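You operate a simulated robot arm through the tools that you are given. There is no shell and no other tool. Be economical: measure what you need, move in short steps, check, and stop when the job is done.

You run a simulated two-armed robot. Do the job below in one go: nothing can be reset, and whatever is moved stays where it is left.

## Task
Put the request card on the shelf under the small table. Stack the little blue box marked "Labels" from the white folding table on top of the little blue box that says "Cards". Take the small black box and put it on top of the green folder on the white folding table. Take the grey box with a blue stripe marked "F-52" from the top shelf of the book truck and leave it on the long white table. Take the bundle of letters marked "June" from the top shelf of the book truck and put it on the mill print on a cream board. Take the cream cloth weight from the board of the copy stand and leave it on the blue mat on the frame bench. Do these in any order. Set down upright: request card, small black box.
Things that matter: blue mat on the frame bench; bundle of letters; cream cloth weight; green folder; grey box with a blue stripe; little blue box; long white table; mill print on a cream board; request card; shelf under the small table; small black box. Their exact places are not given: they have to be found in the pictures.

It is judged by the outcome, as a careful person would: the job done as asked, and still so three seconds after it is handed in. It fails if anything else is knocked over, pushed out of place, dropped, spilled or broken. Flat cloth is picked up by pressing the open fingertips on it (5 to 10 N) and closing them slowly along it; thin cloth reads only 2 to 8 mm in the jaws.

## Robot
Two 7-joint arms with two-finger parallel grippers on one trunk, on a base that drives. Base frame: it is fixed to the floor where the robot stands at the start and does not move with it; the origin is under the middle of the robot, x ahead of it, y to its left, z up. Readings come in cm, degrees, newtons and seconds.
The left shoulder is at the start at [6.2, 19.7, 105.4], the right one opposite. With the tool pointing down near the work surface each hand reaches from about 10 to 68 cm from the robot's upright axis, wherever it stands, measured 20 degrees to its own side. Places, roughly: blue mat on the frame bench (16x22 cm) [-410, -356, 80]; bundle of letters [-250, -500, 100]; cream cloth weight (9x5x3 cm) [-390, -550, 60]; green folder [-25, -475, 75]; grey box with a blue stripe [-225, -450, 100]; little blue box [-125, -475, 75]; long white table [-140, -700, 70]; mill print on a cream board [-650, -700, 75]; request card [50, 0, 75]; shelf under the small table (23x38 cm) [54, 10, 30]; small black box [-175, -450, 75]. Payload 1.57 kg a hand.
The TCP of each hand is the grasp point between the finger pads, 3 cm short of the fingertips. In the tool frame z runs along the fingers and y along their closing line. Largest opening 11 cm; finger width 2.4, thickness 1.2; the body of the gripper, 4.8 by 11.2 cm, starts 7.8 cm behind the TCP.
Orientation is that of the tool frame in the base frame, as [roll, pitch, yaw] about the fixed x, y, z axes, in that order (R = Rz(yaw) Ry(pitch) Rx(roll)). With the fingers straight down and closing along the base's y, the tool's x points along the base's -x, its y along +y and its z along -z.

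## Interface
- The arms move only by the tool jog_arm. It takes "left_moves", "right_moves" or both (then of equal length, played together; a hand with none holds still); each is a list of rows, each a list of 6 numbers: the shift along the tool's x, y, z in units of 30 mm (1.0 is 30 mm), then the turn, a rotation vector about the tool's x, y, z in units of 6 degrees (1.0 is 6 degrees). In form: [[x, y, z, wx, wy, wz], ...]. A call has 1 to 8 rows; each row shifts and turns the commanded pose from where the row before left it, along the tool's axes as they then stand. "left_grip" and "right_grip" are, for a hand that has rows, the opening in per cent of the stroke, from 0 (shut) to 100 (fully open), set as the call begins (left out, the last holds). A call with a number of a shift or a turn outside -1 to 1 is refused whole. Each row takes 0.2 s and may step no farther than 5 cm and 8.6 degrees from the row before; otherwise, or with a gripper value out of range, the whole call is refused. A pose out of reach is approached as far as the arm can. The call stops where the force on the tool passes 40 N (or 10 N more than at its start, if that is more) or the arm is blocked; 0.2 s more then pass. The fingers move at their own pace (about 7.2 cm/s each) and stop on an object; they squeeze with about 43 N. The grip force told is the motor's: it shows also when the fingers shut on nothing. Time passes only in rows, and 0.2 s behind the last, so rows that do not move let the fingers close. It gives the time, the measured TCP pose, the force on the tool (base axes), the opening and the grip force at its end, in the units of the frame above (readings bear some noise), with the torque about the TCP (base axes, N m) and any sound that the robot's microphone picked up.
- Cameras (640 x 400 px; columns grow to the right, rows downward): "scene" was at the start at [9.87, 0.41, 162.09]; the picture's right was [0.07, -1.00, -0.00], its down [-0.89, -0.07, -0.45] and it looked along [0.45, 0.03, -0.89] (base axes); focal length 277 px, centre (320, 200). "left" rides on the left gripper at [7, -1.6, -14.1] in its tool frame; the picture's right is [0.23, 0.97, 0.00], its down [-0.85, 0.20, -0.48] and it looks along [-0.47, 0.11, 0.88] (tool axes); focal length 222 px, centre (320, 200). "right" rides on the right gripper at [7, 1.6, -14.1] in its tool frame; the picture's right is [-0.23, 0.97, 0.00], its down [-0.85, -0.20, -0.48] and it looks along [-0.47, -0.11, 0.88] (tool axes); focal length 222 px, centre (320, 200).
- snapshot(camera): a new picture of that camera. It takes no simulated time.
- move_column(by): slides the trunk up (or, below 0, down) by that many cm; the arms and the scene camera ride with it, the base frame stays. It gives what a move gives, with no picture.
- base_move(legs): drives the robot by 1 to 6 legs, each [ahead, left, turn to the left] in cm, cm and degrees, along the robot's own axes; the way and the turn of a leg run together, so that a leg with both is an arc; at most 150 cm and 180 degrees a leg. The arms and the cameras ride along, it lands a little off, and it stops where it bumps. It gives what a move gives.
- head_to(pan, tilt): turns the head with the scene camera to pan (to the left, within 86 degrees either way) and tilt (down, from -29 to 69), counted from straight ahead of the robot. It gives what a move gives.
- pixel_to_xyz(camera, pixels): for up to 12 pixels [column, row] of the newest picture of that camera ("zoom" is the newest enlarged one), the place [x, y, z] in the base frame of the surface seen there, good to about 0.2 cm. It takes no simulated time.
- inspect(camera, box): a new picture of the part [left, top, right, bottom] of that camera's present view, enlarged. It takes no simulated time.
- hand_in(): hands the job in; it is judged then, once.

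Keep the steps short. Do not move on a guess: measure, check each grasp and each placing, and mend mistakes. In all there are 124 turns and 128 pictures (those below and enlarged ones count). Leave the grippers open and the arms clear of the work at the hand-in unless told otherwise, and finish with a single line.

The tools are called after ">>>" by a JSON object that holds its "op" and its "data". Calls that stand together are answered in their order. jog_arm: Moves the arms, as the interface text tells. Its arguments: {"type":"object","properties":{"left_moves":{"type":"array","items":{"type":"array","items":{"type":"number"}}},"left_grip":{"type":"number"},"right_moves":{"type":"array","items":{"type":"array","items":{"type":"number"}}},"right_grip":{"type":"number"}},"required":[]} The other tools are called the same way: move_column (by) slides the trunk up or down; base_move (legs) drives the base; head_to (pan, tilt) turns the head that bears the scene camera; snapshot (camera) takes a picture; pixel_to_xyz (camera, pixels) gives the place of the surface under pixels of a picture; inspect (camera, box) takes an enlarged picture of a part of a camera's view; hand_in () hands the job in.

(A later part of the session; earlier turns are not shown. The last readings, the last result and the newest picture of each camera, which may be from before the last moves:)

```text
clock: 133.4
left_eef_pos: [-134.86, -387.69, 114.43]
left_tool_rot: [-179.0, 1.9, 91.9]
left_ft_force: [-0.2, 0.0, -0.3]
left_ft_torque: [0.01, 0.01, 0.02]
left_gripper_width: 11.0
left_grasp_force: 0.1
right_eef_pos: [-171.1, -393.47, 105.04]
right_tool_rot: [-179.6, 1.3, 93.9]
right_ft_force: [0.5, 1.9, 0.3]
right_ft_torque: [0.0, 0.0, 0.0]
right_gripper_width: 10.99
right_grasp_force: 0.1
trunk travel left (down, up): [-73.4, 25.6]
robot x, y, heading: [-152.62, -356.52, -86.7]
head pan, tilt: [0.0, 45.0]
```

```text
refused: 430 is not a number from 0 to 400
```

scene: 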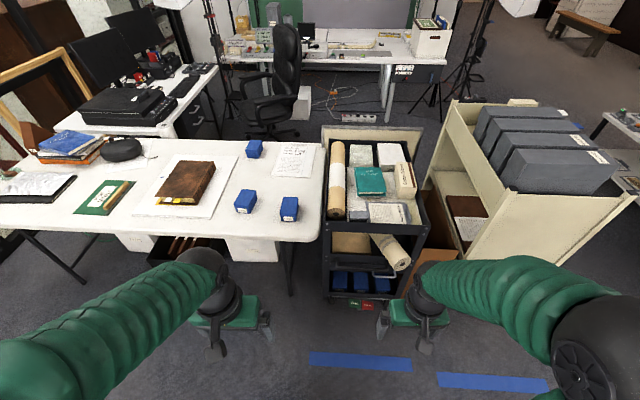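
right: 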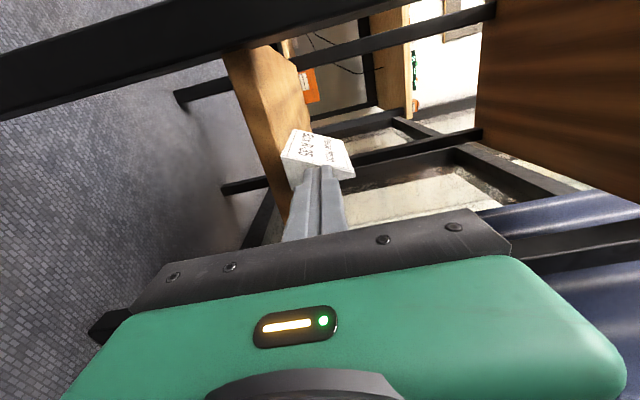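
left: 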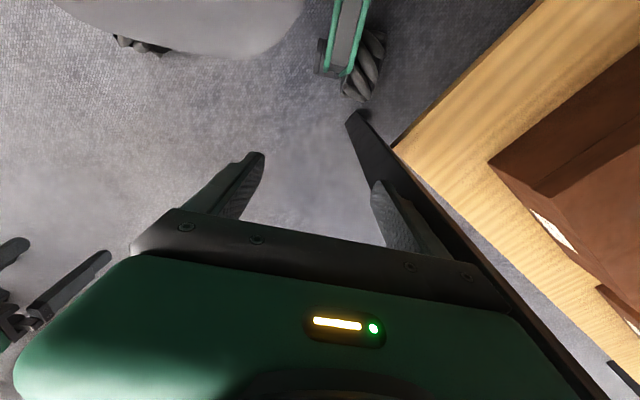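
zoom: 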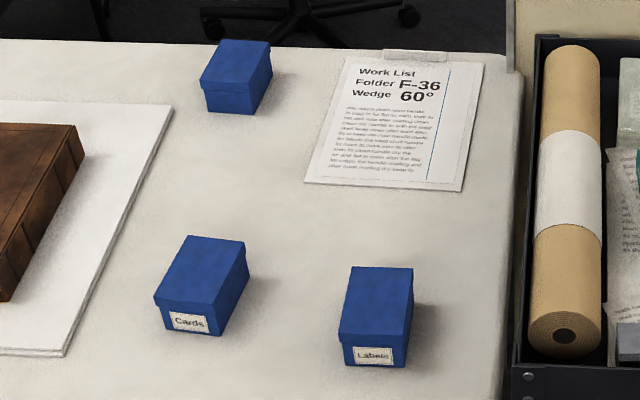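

Right blue box is "Labels", the left front one "Cards". Now their corners.

>>> {"op": "pixel_to_xyz", "data": {"camera": "zoom", "pixels": [[354, 270], [411, 270], [407, 335], [341, 332], [346, 362], [402, 364], [186, 238], [244, 243], [220, 304], [156, 298], [164, 328], [216, 334]]}}

>>> {"op": "inspect", "data": {"camera": "scene", "box": [0, 130, 160, 230]}}

>>> {"op": "pixel_to_xyz", "data": {"camera": "zoom", "pixels": [[380, 205], [540, 210], [430, 335], [290, 320], [500, 205], [350, 330], [430, 260], [340, 280], [410, 200]]}}

```text
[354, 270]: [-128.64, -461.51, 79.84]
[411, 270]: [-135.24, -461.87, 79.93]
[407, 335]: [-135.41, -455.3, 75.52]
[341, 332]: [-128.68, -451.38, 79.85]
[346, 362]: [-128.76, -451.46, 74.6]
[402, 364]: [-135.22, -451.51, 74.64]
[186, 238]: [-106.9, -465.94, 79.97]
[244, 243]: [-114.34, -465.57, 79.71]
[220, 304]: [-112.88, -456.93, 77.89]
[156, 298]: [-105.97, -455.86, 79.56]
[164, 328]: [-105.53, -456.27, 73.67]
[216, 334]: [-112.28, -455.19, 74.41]
```

```text
4.00 times, centred on (80, 180) of scene
```

zoom: 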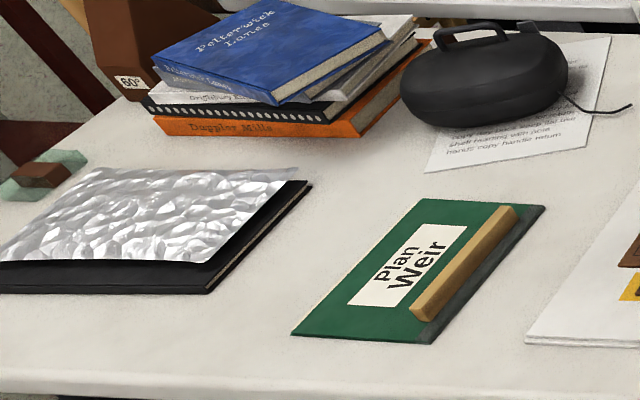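

```text
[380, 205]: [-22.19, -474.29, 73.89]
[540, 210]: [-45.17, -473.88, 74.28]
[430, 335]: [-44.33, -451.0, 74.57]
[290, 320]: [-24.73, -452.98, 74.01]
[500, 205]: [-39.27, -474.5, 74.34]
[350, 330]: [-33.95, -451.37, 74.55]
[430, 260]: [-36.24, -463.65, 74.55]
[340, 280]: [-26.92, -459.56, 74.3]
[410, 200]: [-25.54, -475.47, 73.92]
```

Coordinates in hand. I'll square up to the tables and come closer, keeping the hands high.

>>> {"op": "base_move", "data": {"legs": [[0, 0, -3.3], [0, 10, 0], [44, 0, 0]]}}

>>> {"op": "snapshot", "data": {"camera": "right"}}

>>> {"op": "snapshot", "data": {"camera": "left"}}

```text
clock: 135.0
left_eef_pos: [-129.89, -387.27, 114.07]
left_tool_rot: [-178.2, 1.8, 95.7]
left_ft_force: [0.0, 0.8, -0.3]
left_ft_torque: [-0.01, -0.03, -0.05]
left_gripper_width: 10.99
left_grasp_force: 0.1
right_eef_pos: [-165.73, -395.34, 105.26]
right_tool_rot: [-178.9, 1.2, 97.6]
right_ft_force: [0.0, -0.1, -0.4]
right_ft_torque: [0.04, -0.01, 0.0]
right_gripper_width: 11.01
right_grasp_force: 0.0
trunk travel left (down, up): [-73.4, 25.6]
robot x, y, heading: [-150.89, -357.84, -82.6]
head pan, tilt: [0.0, 45.0]
stopped in leg 2: the robot was blocked; the commanded pose is now the measured one
```

```text
74 pictures are left
```

right: 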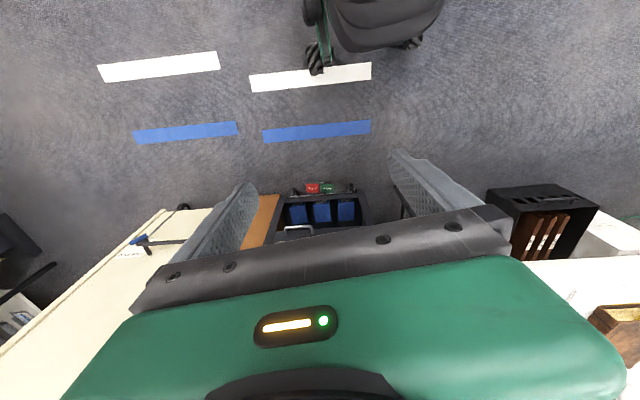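

```text
73 pictures are left
```

left: 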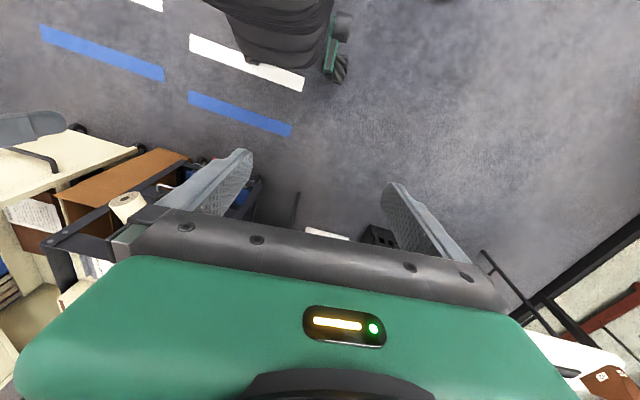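

The robot is blocked on its left, probably by its elbow against the brown post behind left. I'll pull away to the right and look at the post.

>>> {"op": "base_move", "data": {"legs": [[0, -8, 0]]}}

>>> {"op": "head_to", "data": {"pan": 86, "tilt": 35}}

>>> {"op": "snapshot", "data": {"camera": "scene"}}

```text
clock: 136.1
left_eef_pos: [-134.14, -387.56, 113.57]
left_tool_rot: [-176.5, 2.0, 96.1]
left_ft_force: [1.0, 0.3, 0.6]
left_ft_torque: [-0.03, 0.02, 0.04]
left_gripper_width: 11.02
left_grasp_force: 0.0
right_eef_pos: [-170.22, -395.85, 106.01]
right_tool_rot: [-177.3, 1.5, 98.0]
right_ft_force: [0.2, 0.3, 0.3]
right_ft_torque: [0.03, 0.07, 0.0]
right_gripper_width: 11.0
right_grasp_force: 0.0
trunk travel left (down, up): [-73.4, 25.6]
robot x, y, heading: [-158.11, -358.94, -82.8]
head pan, tilt: [0.0, 45.0]
```

```text
clock: 137.7
left_eef_pos: [-135.76, -387.82, 113.87]
left_tool_rot: [-177.7, 1.9, 96.2]
left_ft_force: [0.3, 0.5, 0.3]
left_ft_torque: [-0.04, 0.02, 0.03]
left_gripper_width: 10.99
left_grasp_force: 0.0
right_eef_pos: [-171.67, -396.15, 105.65]
right_tool_rot: [-178.3, 1.4, 98.1]
right_ft_force: [0.6, -0.6, 1.0]
right_ft_torque: [0.01, 0.04, -0.01]
right_gripper_width: 10.99
right_grasp_force: 0.1
trunk travel left (down, up): [-73.4, 25.6]
robot x, y, heading: [-157.9, -358.74, -82.6]
head pan, tilt: [85.9, 35.0]
```

```text
72 pictures are left
```

scene: 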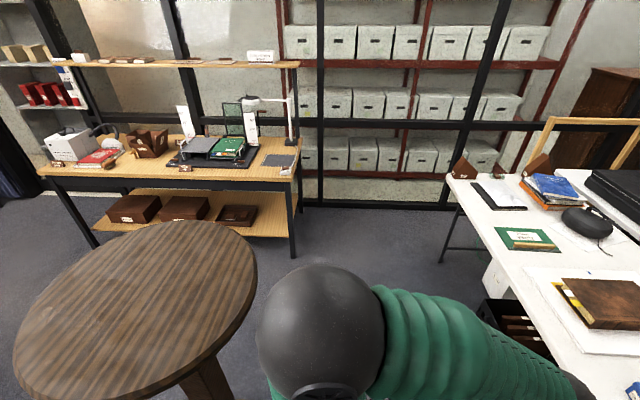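

>>> {"op": "pixel_to_xyz", "data": {"camera": "scene", "pixels": [[135, 300], [60, 300], [255, 285], [160, 222], [80, 390], [200, 390], [300, 330]]}}

>>> {"op": "head_to", "data": {"pan": 86, "tilt": 65}}

>>> {"op": "snapshot", "data": {"camera": "scene"}}

```text
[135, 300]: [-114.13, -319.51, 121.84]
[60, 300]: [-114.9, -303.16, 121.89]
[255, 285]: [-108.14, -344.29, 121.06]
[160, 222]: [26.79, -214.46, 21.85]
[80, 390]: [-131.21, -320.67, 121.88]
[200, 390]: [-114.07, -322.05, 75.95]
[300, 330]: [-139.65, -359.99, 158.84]
```

```text
clock: 138.6
left_eef_pos: [-135.79, -387.88, 113.98]
left_tool_rot: [-177.6, 2.0, 96.1]
left_ft_force: [-0.3, 1.2, -0.3]
left_ft_torque: [0.04, 0.0, 0.01]
left_gripper_width: 10.99
left_grasp_force: 0.0
right_eef_pos: [-171.71, -396.12, 105.59]
right_tool_rot: [-178.4, 1.6, 98.0]
right_ft_force: [0.3, -0.2, 1.6]
right_ft_torque: [-0.01, 0.0, 0.01]
right_gripper_width: 11.0
right_grasp_force: 0.0
trunk travel left (down, up): [-73.4, 25.6]
robot x, y, heading: [-158.39, -358.83, -82.5]
head pan, tilt: [85.9, 65.0]
```

```text
71 pictures are left
```

scene: 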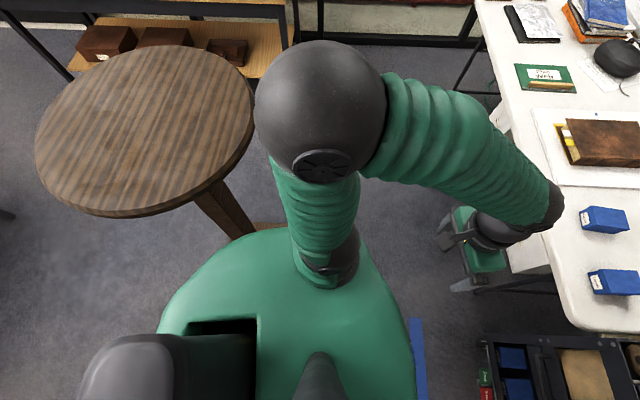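

The post is upright and level at z 122. I'll turn right (which swings the elbow away from it), go ahead, then slide left.

>>> {"op": "base_move", "data": {"legs": [[0, 0, -7.4], [40, 0, 0], [0, 15, 0]]}}

>>> {"op": "head_to", "data": {"pan": 0, "tilt": 60}}

>>> {"op": "snapshot", "data": {"camera": "scene"}}

>>> {"op": "snapshot", "data": {"camera": "right"}}

```text
clock: 142.7
left_eef_pos: [-127.44, -430.4, 114.29]
left_tool_rot: [-178.8, 1.9, 88.6]
left_ft_force: [1.0, -0.5, 0.4]
left_ft_torque: [0.02, 0.01, -0.01]
left_gripper_width: 11.02
left_grasp_force: 0.1
right_eef_pos: [-163.9, -433.71, 105.22]
right_tool_rot: [-179.5, 1.4, 90.4]
right_ft_force: [-1.2, 0.0, 0.6]
right_ft_torque: [-0.04, -0.06, 0.01]
right_gripper_width: 11.03
right_grasp_force: 0.1
trunk travel left (down, up): [-73.4, 25.6]
robot x, y, heading: [-143.22, -398.36, -90.1]
head pan, tilt: [85.9, 65.0]
```

```text
clock: 144.3
left_eef_pos: [-126.31, -430.36, 114.08]
left_tool_rot: [-178.1, 2.1, 88.6]
left_ft_force: [-0.8, -0.1, -0.5]
left_ft_torque: [0.01, -0.07, -0.02]
left_gripper_width: 11.02
left_grasp_force: 0.1
right_eef_pos: [-162.91, -433.65, 105.45]
right_tool_rot: [-178.9, 1.4, 90.3]
right_ft_force: [-1.1, 0.4, -0.5]
right_ft_torque: [-0.01, -0.03, 0.0]
right_gripper_width: 11.02
right_grasp_force: 0.1
trunk travel left (down, up): [-73.4, 25.6]
robot x, y, heading: [-144.08, -398.67, -90.1]
head pan, tilt: [0.0, 60.0]
```

```text
70 pictures are left
```

scene: 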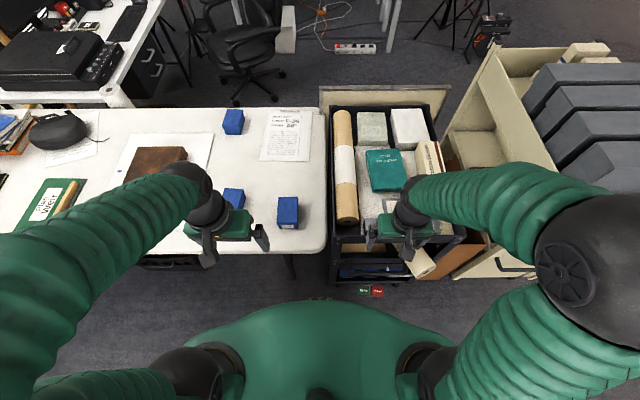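

```text
69 pictures are left
```

right: 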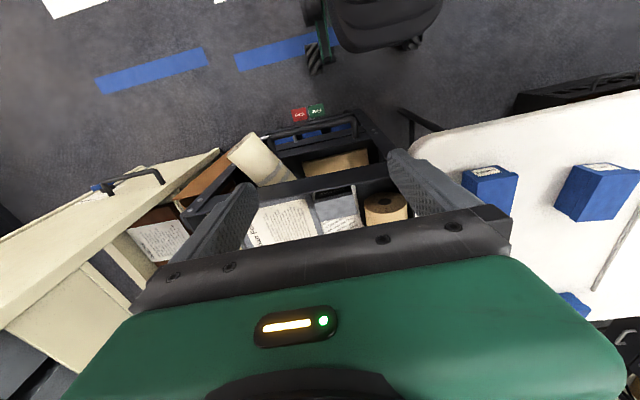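

>>> {"op": "inspect", "data": {"camera": "right", "box": [240, 160, 420, 250]}}

```text
3.56 times, centred on (330, 205) of right
```

zoom: 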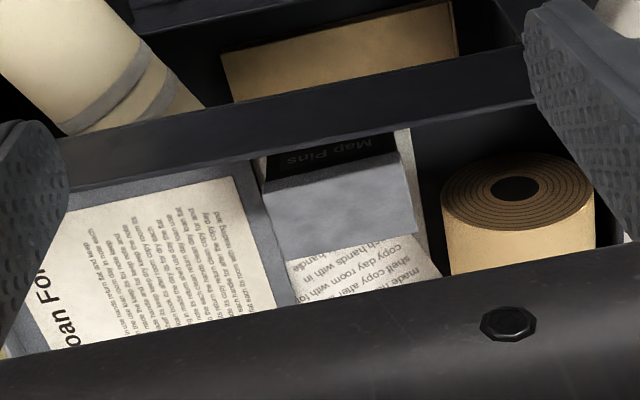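

The small box is marked "Map Pins" (black body, grey lid). I'll measure its corners and its neighbours.

>>> {"op": "pixel_to_xyz", "data": {"camera": "zoom", "pixels": [[268, 188], [402, 158], [414, 230], [300, 258], [265, 160], [425, 200], [447, 210], [285, 290], [250, 200], [320, 130], [200, 130], [390, 135]]}}

```text
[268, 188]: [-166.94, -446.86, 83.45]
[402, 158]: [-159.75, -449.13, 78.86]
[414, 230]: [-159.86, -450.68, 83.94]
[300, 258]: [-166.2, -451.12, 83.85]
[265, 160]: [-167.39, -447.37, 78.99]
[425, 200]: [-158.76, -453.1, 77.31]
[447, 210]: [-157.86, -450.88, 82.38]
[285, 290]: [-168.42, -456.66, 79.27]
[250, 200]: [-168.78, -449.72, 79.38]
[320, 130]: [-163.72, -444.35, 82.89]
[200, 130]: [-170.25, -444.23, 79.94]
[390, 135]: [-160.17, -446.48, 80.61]
```

The box spans x -160 to -167, y -446.8 to -451, z 79–83.9, with a rail in front and a roll to its left, so I'll grip it front-to-back later. First the Labels box with the left hand: I'll true up both hands and lower the trunk.

>>> {"op": "jog_arm", "data": {"left_moves": [[0, -0.9, 0, -0.32, 0.34, -0.23], [-1, -0.95, 0, 0, 0, 0], [-1, 0, 0, 0, 0, 0], [-1, 0, 0, 0, 0, 0], [-1, 0, 0, 0, 0, 0], [-1, 0, 0, 0, 0, 0], [-1, 0, 0, 0, 0, 0], [-1, 0, 0, 0, 0, 0]], "right_moves": [[0, 0, 0, -0.18, 0.23, 0], [0, 0, 0, 0, 0, 0], [0, 0, 0, 0, 0, 0], [0, 0, 0, 0, 0, 0], [0, 0, 0, 0, 0, 0], [0, 0, 0, 0, 0, 0], [0, 0, 0, 0, 0, 0], [0, 0, 0, 0, 0, 0]], "left_grip": 100}}

>>> {"op": "move_column", "data": {"by": -18}}

>>> {"op": "snapshot", "data": {"camera": "left"}}

```text
clock: 146.1
left_eef_pos: [-131.24, -451.34, 114.07]
left_tool_rot: [-179.7, -0.2, 90.0]
left_ft_force: [-0.5, 1.5, 0.1]
left_ft_torque: [0.02, -0.06, 0.0]
left_gripper_width: 10.99
left_grasp_force: 0.1
right_eef_pos: [-162.21, -433.96, 105.56]
right_tool_rot: [-179.6, 0.0, 90.4]
right_ft_force: [0.3, 0.2, 0.5]
right_ft_torque: [0.0, 0.01, 0.02]
right_gripper_width: 11.02
right_grasp_force: 0.1
trunk travel left (down, up): [-73.4, 25.6]
robot x, y, heading: [-143.35, -398.66, -90.1]
head pan, tilt: [0.0, 60.0]
```

```text
clock: 148.1
left_eef_pos: [-131.0, -450.94, 96.05]
left_tool_rot: [-179.6, -0.1, 89.9]
left_ft_force: [-0.4, -0.1, 0.0]
left_ft_torque: [-0.01, 0.01, 0.01]
left_gripper_width: 11.0
left_grasp_force: 0.1
right_eef_pos: [-161.98, -433.8, 87.6]
right_tool_rot: [-179.5, 0.1, 90.4]
right_ft_force: [-0.2, 1.1, 0.0]
right_ft_torque: [0.01, 0.0, -0.04]
right_gripper_width: 11.01
right_grasp_force: 0.1
trunk travel left (down, up): [-55.4, 43.6]
robot x, y, heading: [-143.2, -398.63, -90.2]
head pan, tilt: [0.0, 60.0]
```

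```text
67 pictures are left
```

left: 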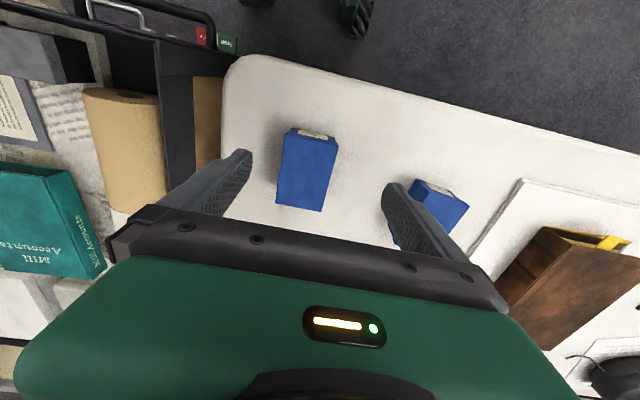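

>>> {"op": "pixel_to_xyz", "data": {"camera": "left", "pixels": [[287, 135], [336, 144], [323, 210], [278, 203], [416, 187], [466, 207], [450, 230], [420, 183], [260, 150]]}}

>>> {"op": "inspect", "data": {"camera": "scene", "box": [200, 170, 330, 260]}}

```text
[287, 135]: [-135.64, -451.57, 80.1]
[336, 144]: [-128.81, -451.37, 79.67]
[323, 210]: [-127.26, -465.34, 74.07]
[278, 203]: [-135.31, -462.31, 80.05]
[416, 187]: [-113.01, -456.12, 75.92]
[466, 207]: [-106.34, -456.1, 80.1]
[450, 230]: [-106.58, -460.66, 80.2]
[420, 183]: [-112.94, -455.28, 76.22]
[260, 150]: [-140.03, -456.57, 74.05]
```

```text
4.44 times, centred on (265, 215) of scene
```

zoom: 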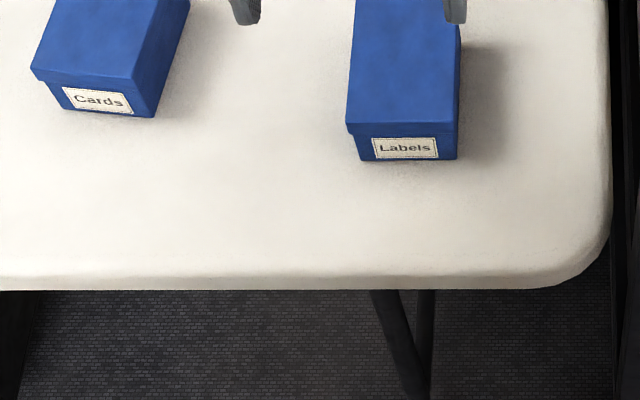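

Labels centre is (-132.2, -456.7). I'll move over it and come down around its sides.

>>> {"op": "jog_arm", "data": {"left_moves": [[-1, -0.4, 0, 0, 0, 0], [-0.9, 0, 0, 0, 0, 0], [0, 0, 1, 0, 0, 0], [0, 0, 1, 0, 0, 0], [0, 0, 1, 0, 0, 0], [0, 0, 1, 0, 0, 0], [0, 0, 1, 0, 0, 0], [0, 0, 0.8, 0, 0, 0]]}}

>>> {"op": "snapshot", "data": {"camera": "left"}}

```text
clock: 149.9
left_eef_pos: [-132.43, -456.77, 78.57]
left_tool_rot: [-179.7, -0.2, 90.0]
left_ft_force: [0.3, 0.2, -0.4]
left_ft_torque: [0.03, -0.03, 0.0]
left_gripper_width: 11.04
left_grasp_force: 0.1
right_eef_pos: [-161.99, -433.72, 87.42]
right_tool_rot: [-179.4, 0.1, 90.5]
right_ft_force: [0.5, 0.0, -0.1]
right_ft_torque: [0.04, 0.01, -0.02]
right_gripper_width: 11.02
right_grasp_force: 0.1
trunk travel left (down, up): [-55.4, 43.6]
robot x, y, heading: [-143.41, -398.76, -90.1]
head pan, tilt: [0.0, 60.0]
```

```text
65 pictures are left
```

left: 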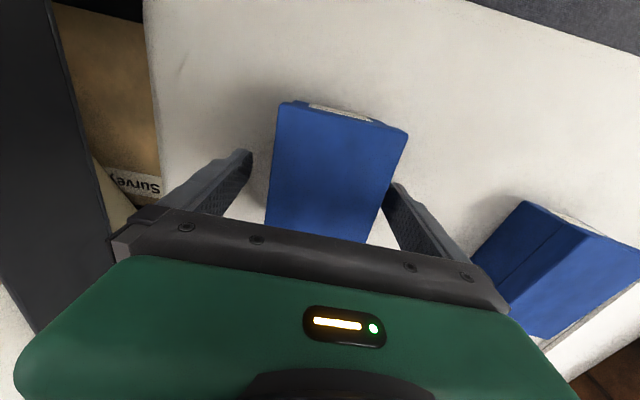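

>>> {"op": "jog_arm", "data": {"left_moves": [[0, 0, 0, 0, 0, 0], [0, 0, 0, 0, 0, 0], [0, 0, 0, 0, 0, 0], [0, 0, 0, 0, 0, 0]], "left_grip": 40}}

>>> {"op": "jog_arm", "data": {"left_moves": [[0, 0, -0.5, 0, 0, 0], [0, 0, -1, 0, 0, 0], [0, 0, -1, 0, 0, 0], [0, 0, -1, 0, 0, 0]]}}

>>> {"op": "inspect", "data": {"camera": "scene", "box": [160, 120, 360, 260]}}

>>> {"op": "snapshot", "data": {"camera": "left"}}

```text
clock: 150.9
left_eef_pos: [-132.51, -456.69, 78.62]
left_tool_rot: [-179.7, -0.1, 90.0]
left_ft_force: [0.4, 0.1, 0.4]
left_ft_torque: [-0.03, -0.09, -0.01]
left_gripper_width: 7.47
left_grasp_force: 43.2
right_eef_pos: [-162.1, -433.67, 87.59]
right_tool_rot: [-179.5, 0.1, 90.5]
right_ft_force: [0.5, 0.3, -0.6]
right_ft_torque: [0.02, -0.01, 0.01]
right_gripper_width: 10.99
right_grasp_force: 0.1
trunk travel left (down, up): [-55.4, 43.6]
robot x, y, heading: [-143.58, -398.57, -90.1]
head pan, tilt: [0.0, 60.0]
```

```text
clock: 151.9
left_eef_pos: [-132.31, -456.73, 89.35]
left_tool_rot: [-179.6, -0.2, 90.0]
left_ft_force: [0.3, 0.1, -1.3]
left_ft_torque: [-0.01, 0.01, -0.01]
left_gripper_width: 7.48
left_grasp_force: 43.1
right_eef_pos: [-162.0, -433.74, 87.58]
right_tool_rot: [-179.5, 0.0, 90.4]
right_ft_force: [0.2, -0.4, -0.2]
right_ft_torque: [-0.01, 0.04, 0.02]
right_gripper_width: 11.02
right_grasp_force: 0.0
trunk travel left (down, up): [-55.4, 43.6]
robot x, y, heading: [-143.16, -398.76, -90.1]
head pan, tilt: [0.0, 60.0]
```

```text
2.86 times, centred on (260, 190) of scene
```

zoom: 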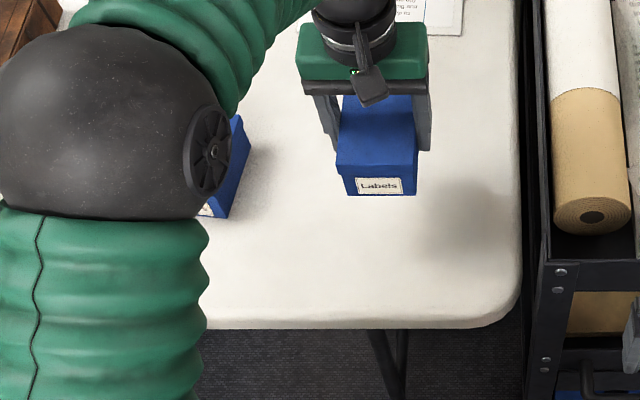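

```text
63 pictures are left
```

left: 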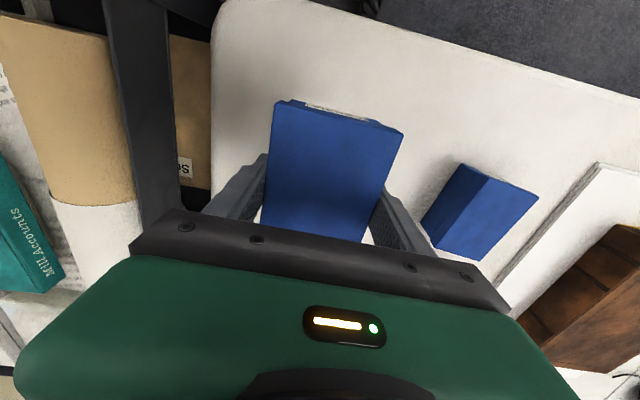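

Labels is held. Now measure the Cards box in this left view to get its centre and turn.

>>> {"op": "inspect", "data": {"camera": "left", "box": [410, 145, 560, 275]}}

```text
3.08 times, centred on (485, 210) of left
```

zoom: 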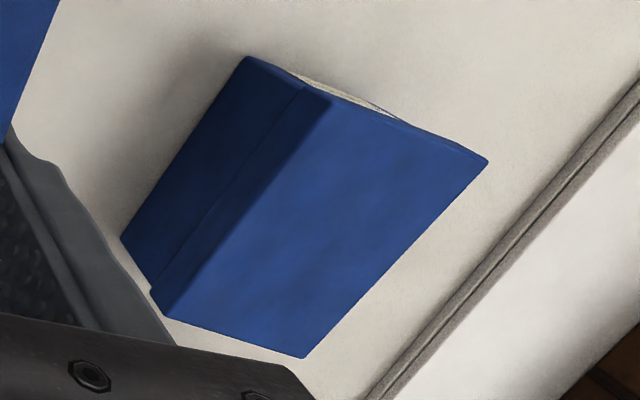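

>>> {"op": "pixel_to_xyz", "data": {"camera": "zoom", "pixels": [[331, 103], [484, 162], [304, 354], [176, 317], [320, 230], [400, 135], [390, 255], [240, 338]]}}

```text
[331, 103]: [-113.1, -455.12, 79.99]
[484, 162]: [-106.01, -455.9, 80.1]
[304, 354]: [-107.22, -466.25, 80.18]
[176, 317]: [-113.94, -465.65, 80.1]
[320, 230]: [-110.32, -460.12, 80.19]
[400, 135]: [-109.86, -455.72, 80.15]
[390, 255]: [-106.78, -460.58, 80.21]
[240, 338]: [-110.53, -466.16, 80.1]
```

Cards centre is (-110.1, -460.7), top z 80.15, turned about -5.6°. I'll slide the base left 22 cm with Labels held above it.

>>> {"op": "base_move", "data": {"legs": [[0, 22.3, 0]]}}

>>> {"op": "jog_arm", "data": {"left_moves": [[-0.65, 0, 0, 0, 0, 0.93], [-0.65, 0, 0, 0, 0, 0], [0, 0, 0, 0, 0, 0]]}}

```text
clock: 153.6
left_eef_pos: [-110.9, -456.8, 89.23]
left_tool_rot: [-180.0, -0.1, 90.1]
left_ft_force: [0.6, -1.0, -2.0]
left_ft_torque: [0.01, -0.01, 0.0]
left_gripper_width: 7.45
left_grasp_force: 43.1
right_eef_pos: [-140.53, -433.67, 87.39]
right_tool_rot: [-179.9, 0.2, 90.5]
right_ft_force: [0.0, 0.3, -1.4]
right_ft_torque: [-0.02, -0.01, 0.03]
right_gripper_width: 11.0
right_grasp_force: 0.1
trunk travel left (down, up): [-55.4, 43.6]
robot x, y, heading: [-121.83, -398.48, -89.9]
head pan, tilt: [0.0, 60.0]
```

```text
clock: 154.4
left_eef_pos: [-110.74, -460.53, 89.41]
left_tool_rot: [-179.8, 0.0, 84.5]
left_ft_force: [-1.8, 0.1, -1.6]
left_ft_torque: [-0.01, -0.05, -0.01]
left_gripper_width: 7.47
left_grasp_force: 43.0
right_eef_pos: [-140.31, -433.64, 87.5]
right_tool_rot: [-179.7, 0.1, 90.3]
right_ft_force: [-0.6, -0.9, 0.1]
right_ft_torque: [0.02, 0.02, 0.0]
right_gripper_width: 10.99
right_grasp_force: 0.1
trunk travel left (down, up): [-55.4, 43.6]
robot x, y, heading: [-120.9, -398.65, -90.1]
head pan, tilt: [0.0, 60.0]
```

>>> {"op": "jog_arm", "data": {"left_moves": [[-0.05, 0.2, 0, 0, 0, 0], [0, 0, 0.6, 0, 0, 0], [0, 0, 0.6, 0, 0, 0], [0, 0, 0, 0, 0, 0]]}}

>>> {"op": "snapshot", "data": {"camera": "left"}}

```text
clock: 155.4
left_eef_pos: [-109.82, -460.78, 85.62]
left_tool_rot: [-179.6, 0.0, 84.4]
left_ft_force: [0.4, 1.0, -1.5]
left_ft_torque: [0.04, 0.01, -0.04]
left_gripper_width: 7.44
left_grasp_force: 42.7
right_eef_pos: [-139.94, -433.63, 87.57]
right_tool_rot: [-179.5, 0.2, 90.5]
right_ft_force: [0.1, 0.4, 0.2]
right_ft_torque: [-0.03, 0.0, 0.0]
right_gripper_width: 10.98
right_grasp_force: 0.0
trunk travel left (down, up): [-55.4, 43.6]
robot x, y, heading: [-121.41, -398.83, -90.2]
head pan, tilt: [0.0, 60.0]
```

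```text
61 pictures are left
```

left: 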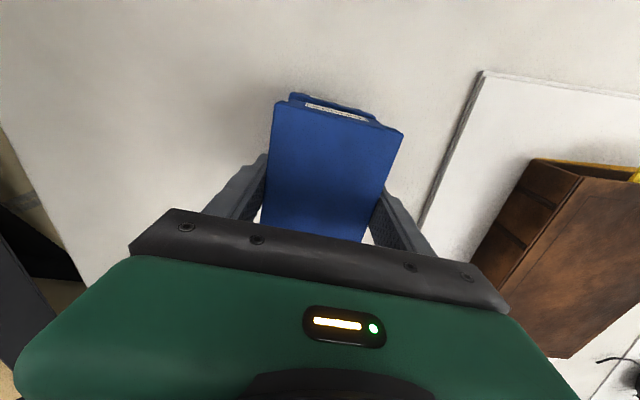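

Well aligned over Cards. I'll lower gently to contact.

>>> {"op": "jog_arm", "data": {"left_moves": [[0, -0.06, 0.12, 0, 0, 0], [0, 0, 0.12, 0, 0, 0], [0, 0, 0.05, 0, 0, 0], [0, 0, 0, 0, 0, 0]]}}

```text
clock: 156.4
left_eef_pos: [-110.02, -460.63, 84.74]
left_tool_rot: [-179.6, 0.0, 84.5]
left_ft_force: [0.8, -0.3, -2.2]
left_ft_torque: [0.01, 0.03, -0.03]
left_gripper_width: 7.44
left_grasp_force: 43.4
right_eef_pos: [-140.02, -433.7, 87.57]
right_tool_rot: [-179.5, 0.1, 90.4]
right_ft_force: [0.3, -0.2, 0.0]
right_ft_torque: [-0.03, 0.0, 0.01]
right_gripper_width: 10.99
right_grasp_force: 0.1
trunk travel left (down, up): [-55.4, 43.6]
robot x, y, heading: [-121.51, -398.83, -90.2]
head pan, tilt: [0.0, 60.0]
```

>>> {"op": "jog_arm", "data": {"left_moves": [[0, 0, 0.06, 0, 0, 0], [0, 0, 0, 0, 0, 0]]}}

```text
clock: 157.0
left_eef_pos: [-109.99, -460.77, 84.82]
left_tool_rot: [-179.6, 0.0, 84.6]
left_ft_force: [1.0, -0.4, 3.7]
left_ft_torque: [0.22, -0.25, -0.08]
left_gripper_width: 7.43
left_grasp_force: 42.6
right_eef_pos: [-139.96, -433.51, 87.63]
right_tool_rot: [-179.6, 0.2, 90.4]
right_ft_force: [-0.5, -0.3, 1.7]
right_ft_torque: [-0.02, 0.0, 0.02]
right_gripper_width: 10.99
right_grasp_force: 0.1
trunk travel left (down, up): [-55.4, 43.6]
robot x, y, heading: [-121.35, -398.67, -89.9]
head pan, tilt: [0.0, 60.0]
```

Contact (3.7 N up). I'll release and lift off.

>>> {"op": "jog_arm", "data": {"left_moves": [[0, 0, 0, 0, 0, 0], [0, 0, 0, 0, 0, 0], [0, 0, 0, 0, 0, 0]], "left_grip": 95}}

>>> {"op": "jog_arm", "data": {"left_moves": [[0, 0, -1, 0, 0, 0], [0, 0, -1, 0, 0, 0], [0, 0, -1, 0, 0, 0], [0, 0, -1, 0, 0, 0]]}}

>>> {"op": "snapshot", "data": {"camera": "left"}}

```text
clock: 157.8
left_eef_pos: [-109.96, -460.71, 84.51]
left_tool_rot: [-179.6, 0.0, 84.5]
left_ft_force: [-0.1, -0.1, 0.7]
left_ft_torque: [0.0, 0.0, -0.02]
left_gripper_width: 10.44
left_grasp_force: 0.1
right_eef_pos: [-139.97, -433.68, 87.61]
right_tool_rot: [-179.6, 0.1, 90.5]
right_ft_force: [0.9, -0.1, 0.4]
right_ft_torque: [0.02, 0.02, 0.03]
right_gripper_width: 11.0
right_grasp_force: 0.0
trunk travel left (down, up): [-55.4, 43.6]
robot x, y, heading: [-121.43, -398.18, -90.0]
head pan, tilt: [0.0, 60.0]
```

```text
clock: 158.8
left_eef_pos: [-110.12, -460.59, 96.57]
left_tool_rot: [-179.6, -0.1, 84.5]
left_ft_force: [-0.2, 0.2, -0.8]
left_ft_torque: [-0.01, -0.03, 0.02]
left_gripper_width: 10.44
left_grasp_force: 0.1
right_eef_pos: [-139.87, -433.6, 87.69]
right_tool_rot: [-179.6, 0.2, 90.5]
right_ft_force: [0.3, 0.3, -0.1]
right_ft_torque: [-0.01, -0.01, -0.01]
right_gripper_width: 11.0
right_grasp_force: 0.2
trunk travel left (down, up): [-55.4, 43.6]
robot x, y, heading: [-121.23, -398.52, -90.1]
head pan, tilt: [0.0, 60.0]
```

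```text
60 pictures are left
```

left: 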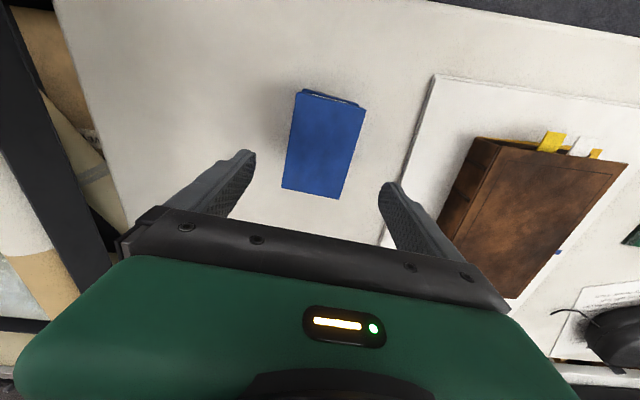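

Labels sits squarely on Cards. Now I'll retract the left hand, and raise and turn the right hand 90° for the Map Pins box.

>>> {"op": "jog_arm", "data": {"left_moves": [[1, 0, 0, 0, 0, -0.93], [1, 0, 0, 0, 0, 0], [1, 0, 0, 0, 0, 0], [1, 0, 0, 0, 0, 0], [1, 0, 0, 0, 0, 0], [1, 0, 0, 0, 0, 0], [1, 0, 0, 0, 0, 0], [1, 0, 0, 0, 0, 0]], "right_moves": [[0, 0, -0.5, 0, 0, 1], [0, 0, -0.5, 0, 0, 1], [0, 0, -0.5, 0, 0, 1], [0, 0, -0.5, 0, 0, 1], [0, 0, 0, 0, 0, 1], [0, 0, 0, 0, 0, 1], [0, 0, 0, 0, 0, 1], [0, 0, 0, 0, 0, 1]]}}

>>> {"op": "jog_arm", "data": {"right_moves": [[0, 0, 0, 0, 0, 1], [0, 0, 0, 0, 0, 1], [0, 0, 0, 0, 0, 1], [0, 0, 0, 0, 0, 1], [0, 0, 0, 0, 0, 1], [0, 0, 0, 0, 0, 1], [0, 0, 0, 0, 0, 1]]}}

>>> {"op": "base_move", "data": {"legs": [[0, -22.5, 0]]}}

>>> {"op": "snapshot", "data": {"camera": "right"}}

```text
clock: 160.6
left_eef_pos: [-109.68, -436.59, 96.73]
left_tool_rot: [-179.6, 0.0, 90.0]
left_ft_force: [-0.6, -0.2, 0.8]
left_ft_torque: [-0.02, -0.04, 0.0]
left_gripper_width: 10.44
left_grasp_force: 0.0
right_eef_pos: [-139.8, -433.56, 93.64]
right_tool_rot: [-179.8, 0.5, 42.2]
right_ft_force: [-0.1, -0.4, 1.1]
right_ft_torque: [-0.01, 0.02, 0.0]
right_gripper_width: 10.98
right_grasp_force: 0.0
trunk travel left (down, up): [-55.4, 43.6]
robot x, y, heading: [-121.35, -398.61, -89.9]
head pan, tilt: [0.0, 60.0]
```

```text
clock: 162.2
left_eef_pos: [-109.67, -436.61, 96.73]
left_tool_rot: [-179.6, 0.0, 90.0]
left_ft_force: [-0.4, 0.3, 0.9]
left_ft_torque: [0.0, 0.01, -0.01]
left_gripper_width: 10.46
left_grasp_force: 0.0
right_eef_pos: [-139.96, -433.61, 93.53]
right_tool_rot: [179.9, 0.5, 0.4]
right_ft_force: [-0.1, -0.3, -0.5]
right_ft_torque: [-0.03, 0.0, 0.01]
right_gripper_width: 11.01
right_grasp_force: 0.1
trunk travel left (down, up): [-55.4, 43.6]
robot x, y, heading: [-121.28, -398.64, -90.1]
head pan, tilt: [0.0, 60.0]
```

```text
clock: 163.9
left_eef_pos: [-131.1, -436.66, 96.48]
left_tool_rot: [-179.1, 0.1, 90.2]
left_ft_force: [-0.1, -0.5, -0.4]
left_ft_torque: [-0.03, 0.02, -0.03]
left_gripper_width: 10.46
left_grasp_force: 0.1
right_eef_pos: [-161.37, -433.61, 93.74]
right_tool_rot: [179.9, 1.1, 0.7]
right_ft_force: [-0.1, -0.4, -0.1]
right_ft_torque: [-0.01, 0.0, 0.01]
right_gripper_width: 11.0
right_grasp_force: 0.0
trunk travel left (down, up): [-55.4, 43.6]
robot x, y, heading: [-143.53, -398.66, -90.1]
head pan, tilt: [0.0, 60.0]
```

```text
59 pictures are left
```

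right: 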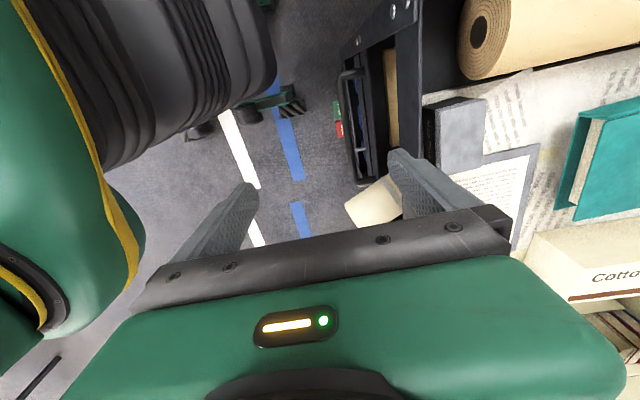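

>>> {"op": "inspect", "data": {"camera": "right", "box": [380, 60, 540, 180]}}

>>> {"op": "pixel_to_xyz", "data": {"camera": "zoom", "pixels": [[228, 190], [425, 150], [420, 400], [245, 340], [180, 300], [330, 280], [330, 165], [405, 80], [150, 180], [230, 330]]}}

```text
3.33 times, centred on (460, 120) of right
```

zoom: 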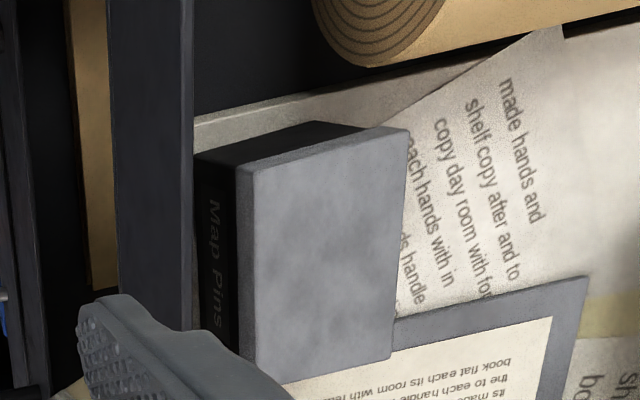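

```text
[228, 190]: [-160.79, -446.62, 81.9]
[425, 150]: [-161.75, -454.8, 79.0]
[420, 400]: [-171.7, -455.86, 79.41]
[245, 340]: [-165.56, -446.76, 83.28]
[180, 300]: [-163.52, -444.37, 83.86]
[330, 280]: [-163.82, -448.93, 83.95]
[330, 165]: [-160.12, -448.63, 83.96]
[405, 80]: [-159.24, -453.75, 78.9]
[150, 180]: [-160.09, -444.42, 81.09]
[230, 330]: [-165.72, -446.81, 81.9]
```

Box centre is (-163.4, -448.8), and the gap to the rail is 2.3 cm. I'll set the fingers 5.5 cm apart and move above it.

>>> {"op": "jog_arm", "data": {"right_moves": [[-0.68, 1, 0, 0, 0, 0], [0, 1, 0, 0, 0, 0], [0, 1, 0, 0, 0, 0], [0, 1, 0, 0, 0, 0], [0, 1, 0, 0, 0, 0], [0, 0.1, 0, 0, 0, 0], [0, 0, 0, 0, 0, 0]], "right_grip": 50}}

>>> {"op": "snapshot", "data": {"camera": "right"}}

```text
clock: 165.5
left_eef_pos: [-131.62, -436.64, 96.69]
left_tool_rot: [-179.5, 0.0, 90.2]
left_ft_force: [1.1, -0.5, 0.6]
left_ft_torque: [0.02, 0.02, 0.0]
left_gripper_width: 10.43
left_grasp_force: 0.1
right_eef_pos: [-163.75, -448.97, 93.77]
right_tool_rot: [179.7, 0.6, 0.7]
right_ft_force: [0.2, 0.2, 0.3]
right_ft_torque: [-0.01, 0.01, 0.0]
right_gripper_width: 5.51
right_grasp_force: 0.0
trunk travel left (down, up): [-55.4, 43.6]
robot x, y, heading: [-143.79, -397.89, -89.7]
head pan, tilt: [0.0, 60.0]
```

```text
57 pictures are left
```

right: 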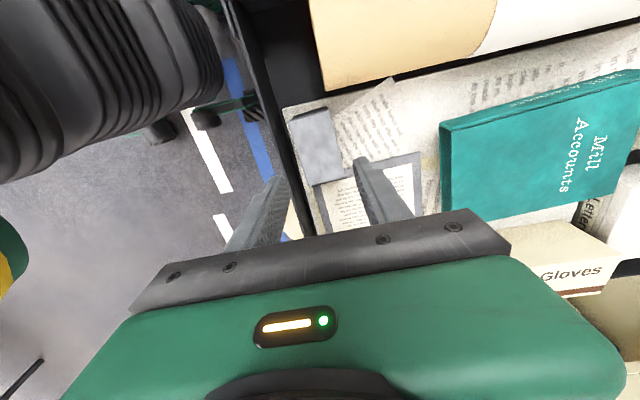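

>>> {"op": "jog_arm", "data": {"right_moves": [[0.1, 0, 1, 0, 0, 0], [0, 0, 0.9, 0, 0, 0], [0, 0, 0, 0, 0, 0]]}}

>>> {"op": "snapshot", "data": {"camera": "right"}}

>>> {"op": "pixel_to_xyz", "data": {"camera": "right", "pixels": [[300, 110], [320, 130], [340, 150], [275, 130]]}}

```text
clock: 166.3
left_eef_pos: [-131.94, -436.66, 96.66]
left_tool_rot: [-179.5, 0.0, 90.2]
left_ft_force: [0.0, 1.0, 0.6]
left_ft_torque: [0.01, 0.02, -0.03]
left_gripper_width: 10.44
left_grasp_force: 0.0
right_eef_pos: [-163.69, -449.02, 87.96]
right_tool_rot: [179.8, 0.5, 0.7]
right_ft_force: [-0.3, -1.1, 0.1]
right_ft_torque: [0.0, 0.0, -0.01]
right_gripper_width: 5.49
right_grasp_force: 0.1
trunk travel left (down, up): [-55.4, 43.6]
robot x, y, heading: [-143.54, -398.72, -89.8]
head pan, tilt: [0.0, 60.0]
```

```text
56 pictures are left
```

right: 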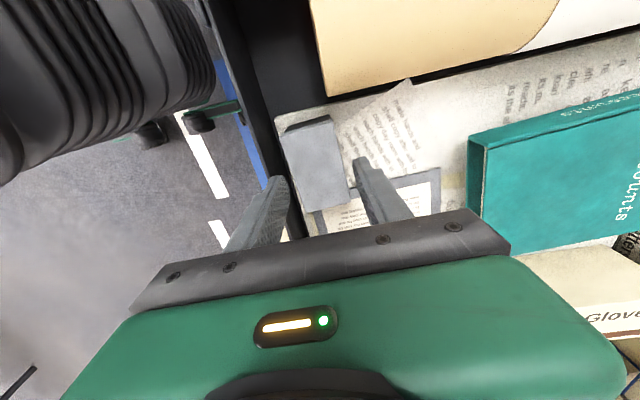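

```text
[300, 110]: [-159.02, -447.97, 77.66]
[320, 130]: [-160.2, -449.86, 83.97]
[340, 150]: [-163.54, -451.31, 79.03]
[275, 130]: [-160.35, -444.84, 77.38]
```

>>> {"op": "inspect", "data": {"camera": "right", "box": [220, 90, 400, 240]}}

>>> {"op": "pixel_to_xyz", "data": {"camera": "zoom", "pixels": [[205, 200], [180, 200], [150, 200], [225, 330], [240, 400], [215, 150], [290, 200], [255, 350]]}}

```text
2.67 times, centred on (310, 165) of right
```

zoom: 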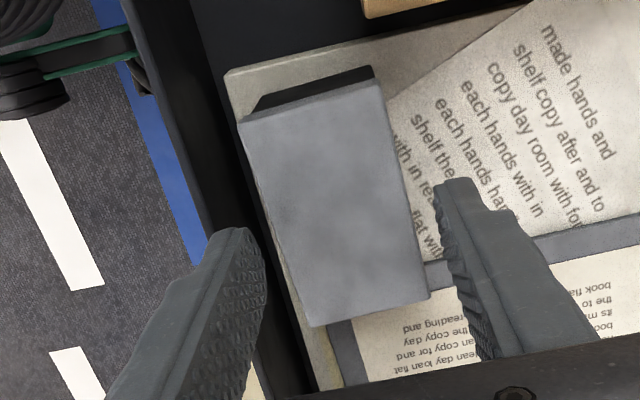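

```text
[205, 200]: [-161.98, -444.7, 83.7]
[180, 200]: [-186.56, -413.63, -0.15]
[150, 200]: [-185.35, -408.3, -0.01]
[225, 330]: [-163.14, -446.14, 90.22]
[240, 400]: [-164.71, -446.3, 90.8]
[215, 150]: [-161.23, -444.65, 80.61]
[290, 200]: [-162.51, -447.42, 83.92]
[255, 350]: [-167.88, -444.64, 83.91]
```

>>> {"op": "pixel_to_xyz", "data": {"camera": "zoom", "pixels": [[268, 200], [282, 240], [296, 290], [398, 180], [410, 230], [420, 280], [258, 160], [392, 140]]}}

```text
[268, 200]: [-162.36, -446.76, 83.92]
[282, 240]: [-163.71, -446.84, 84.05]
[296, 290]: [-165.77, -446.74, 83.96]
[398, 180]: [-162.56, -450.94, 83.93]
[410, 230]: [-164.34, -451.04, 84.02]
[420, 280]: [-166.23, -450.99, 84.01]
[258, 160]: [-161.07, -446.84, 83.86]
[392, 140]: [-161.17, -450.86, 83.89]
```

Box y-range is -446.75 to -451.0. With a 5.1 cm opening there's about 0.4 cm on each side of both fingers. Descending.

>>> {"op": "jog_arm", "data": {"right_moves": [[0.03, -0.02, 0, 0, 0, 0], [0, 0, 0.4, 0, 0, 0], [0, 0, 0.4, 0, 0, 0], [0, 0, 0.4, 0, 0, 0], [0, 0, 0.3, 0, 0, 0], [0, 0, 0, 0, 0, 0]], "right_grip": 46.4}}

>>> {"op": "jog_arm", "data": {"right_moves": [[0, 0, 0, 0, 0, 0], [0, 0, 0, 0, 0, 0], [0, 0, 0, 0, 0, 0]], "right_grip": 20}}

>>> {"op": "snapshot", "data": {"camera": "right"}}

```text
clock: 167.7
left_eef_pos: [-131.85, -436.78, 96.71]
left_tool_rot: [-179.6, 0.0, 90.3]
left_ft_force: [-0.8, 0.1, -0.1]
left_ft_torque: [0.02, -0.01, -0.02]
left_gripper_width: 10.44
left_grasp_force: 0.0
right_eef_pos: [-163.72, -448.97, 83.42]
right_tool_rot: [179.8, 0.5, 0.7]
right_ft_force: [-0.2, 0.2, 0.6]
right_ft_torque: [0.0, -0.01, 0.0]
right_gripper_width: 5.09
right_grasp_force: 0.1
trunk travel left (down, up): [-55.4, 43.6]
robot x, y, heading: [-143.95, -398.71, -89.9]
head pan, tilt: [0.0, 60.0]
```

```text
clock: 168.5
left_eef_pos: [-131.87, -436.65, 96.71]
left_tool_rot: [-179.6, 0.0, 90.2]
left_ft_force: [-0.8, 0.8, -0.3]
left_ft_torque: [0.02, -0.04, 0.01]
left_gripper_width: 10.47
left_grasp_force: 0.1
right_eef_pos: [-163.7, -449.04, 83.49]
right_tool_rot: [179.7, 0.5, 0.7]
right_ft_force: [-0.3, 0.5, 0.5]
right_ft_torque: [0.03, 0.03, 0.0]
right_gripper_width: 4.39
right_grasp_force: 42.5
trunk travel left (down, up): [-55.4, 43.6]
robot x, y, heading: [-144.02, -398.63, -89.8]
head pan, tilt: [0.0, 60.0]
```

```text
54 pictures are left
```

right: 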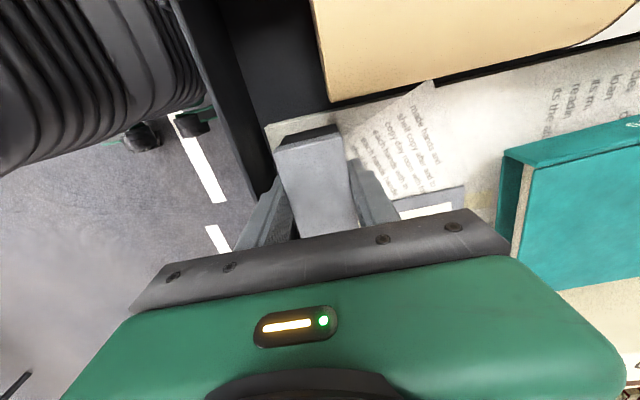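

Gripped at 4.4 cm and 42 N. I'll lift straight up.

>>> {"op": "jog_arm", "data": {"right_moves": [[0, 0, -0.5, 0, 0, 0], [0, 0, -1, 0, 0, 0], [0, 0, -1, 0, 0, 0], [0, 0, -1, 0, 0, 0], [0, 0, -1, 0, 0, 0]]}}

>>> {"op": "head_to", "data": {"pan": 20, "tilt": 50}}

>>> {"op": "snapshot", "data": {"camera": "scene"}}

```text
clock: 169.7
left_eef_pos: [-131.77, -436.78, 96.7]
left_tool_rot: [-179.7, -0.1, 90.2]
left_ft_force: [-0.5, -0.3, -0.7]
left_ft_torque: [0.03, 0.01, 0.02]
left_gripper_width: 10.44
left_grasp_force: 0.1
right_eef_pos: [-163.38, -448.89, 97.21]
right_tool_rot: [179.8, 0.5, 0.7]
right_ft_force: [0.3, 0.0, -0.1]
right_ft_torque: [0.01, 0.0, 0.04]
right_gripper_width: 4.4
right_grasp_force: 42.8
trunk travel left (down, up): [-55.4, 43.6]
robot x, y, heading: [-143.82, -398.88, -90.0]
head pan, tilt: [0.0, 60.0]
```

```text
clock: 170.5
left_eef_pos: [-131.86, -436.8, 96.63]
left_tool_rot: [-179.6, 0.0, 90.3]
left_ft_force: [-0.7, 0.3, -0.8]
left_ft_torque: [-0.01, 0.03, -0.04]
left_gripper_width: 10.44
left_grasp_force: 0.0
right_eef_pos: [-163.41, -449.04, 96.97]
right_tool_rot: [179.8, 0.5, 0.7]
right_ft_force: [0.1, 0.3, -0.8]
right_ft_torque: [-0.01, 0.0, -0.02]
right_gripper_width: 4.43
right_grasp_force: 43.2
trunk travel left (down, up): [-55.4, 43.6]
robot x, y, heading: [-143.42, -398.42, -89.8]
head pan, tilt: [20.0, 50.0]
```

```text
53 pictures are left
```

scene: 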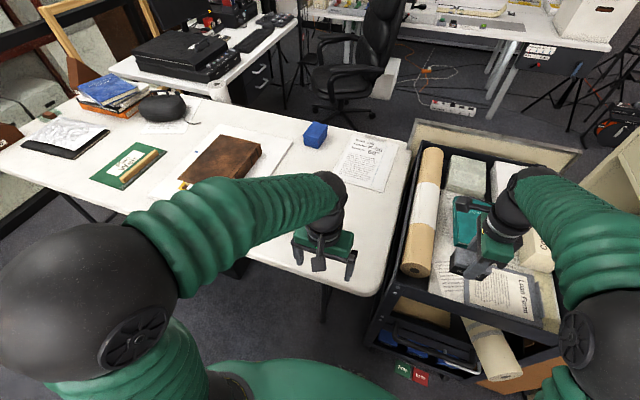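

The box is held. I'll measure the green folder at about (125,165) for the placing spot.

>>> {"op": "inspect", "data": {"camera": "scene", "box": [70, 130, 190, 205]}}

>>> {"op": "pixel_to_xyz", "data": {"camera": "zoom", "pixels": [[110, 250], [305, 70], [435, 85], [285, 310], [260, 285], [425, 130], [230, 200], [340, 130], [400, 85], [270, 250]]}}

>>> {"op": "pixel_to_xyz", "data": {"camera": "scene", "pixels": [[50, 50], [10, 180], [25, 170], [0, 145], [60, 30]]}}

```text
5.33 times, centred on (130, 168) of scene
```

zoom: 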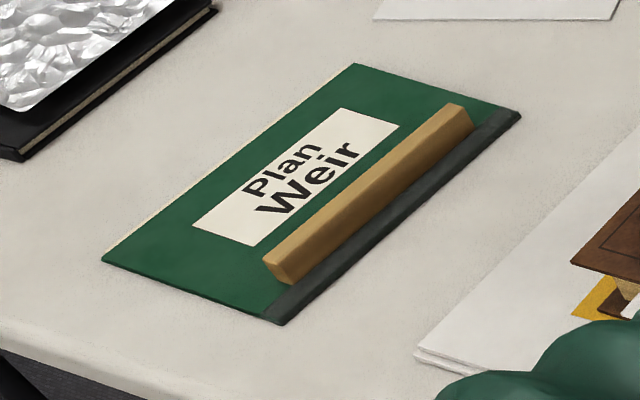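

```text
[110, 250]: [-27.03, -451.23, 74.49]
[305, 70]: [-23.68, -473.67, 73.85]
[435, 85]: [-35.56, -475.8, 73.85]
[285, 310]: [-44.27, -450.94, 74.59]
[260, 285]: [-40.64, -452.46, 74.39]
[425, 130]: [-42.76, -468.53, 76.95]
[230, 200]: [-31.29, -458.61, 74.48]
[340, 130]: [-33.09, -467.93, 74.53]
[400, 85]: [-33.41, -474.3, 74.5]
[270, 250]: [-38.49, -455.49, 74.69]
```

```text
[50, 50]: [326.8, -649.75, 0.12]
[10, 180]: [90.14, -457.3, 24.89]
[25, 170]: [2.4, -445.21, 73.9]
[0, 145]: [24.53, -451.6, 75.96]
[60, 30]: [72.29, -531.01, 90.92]
```

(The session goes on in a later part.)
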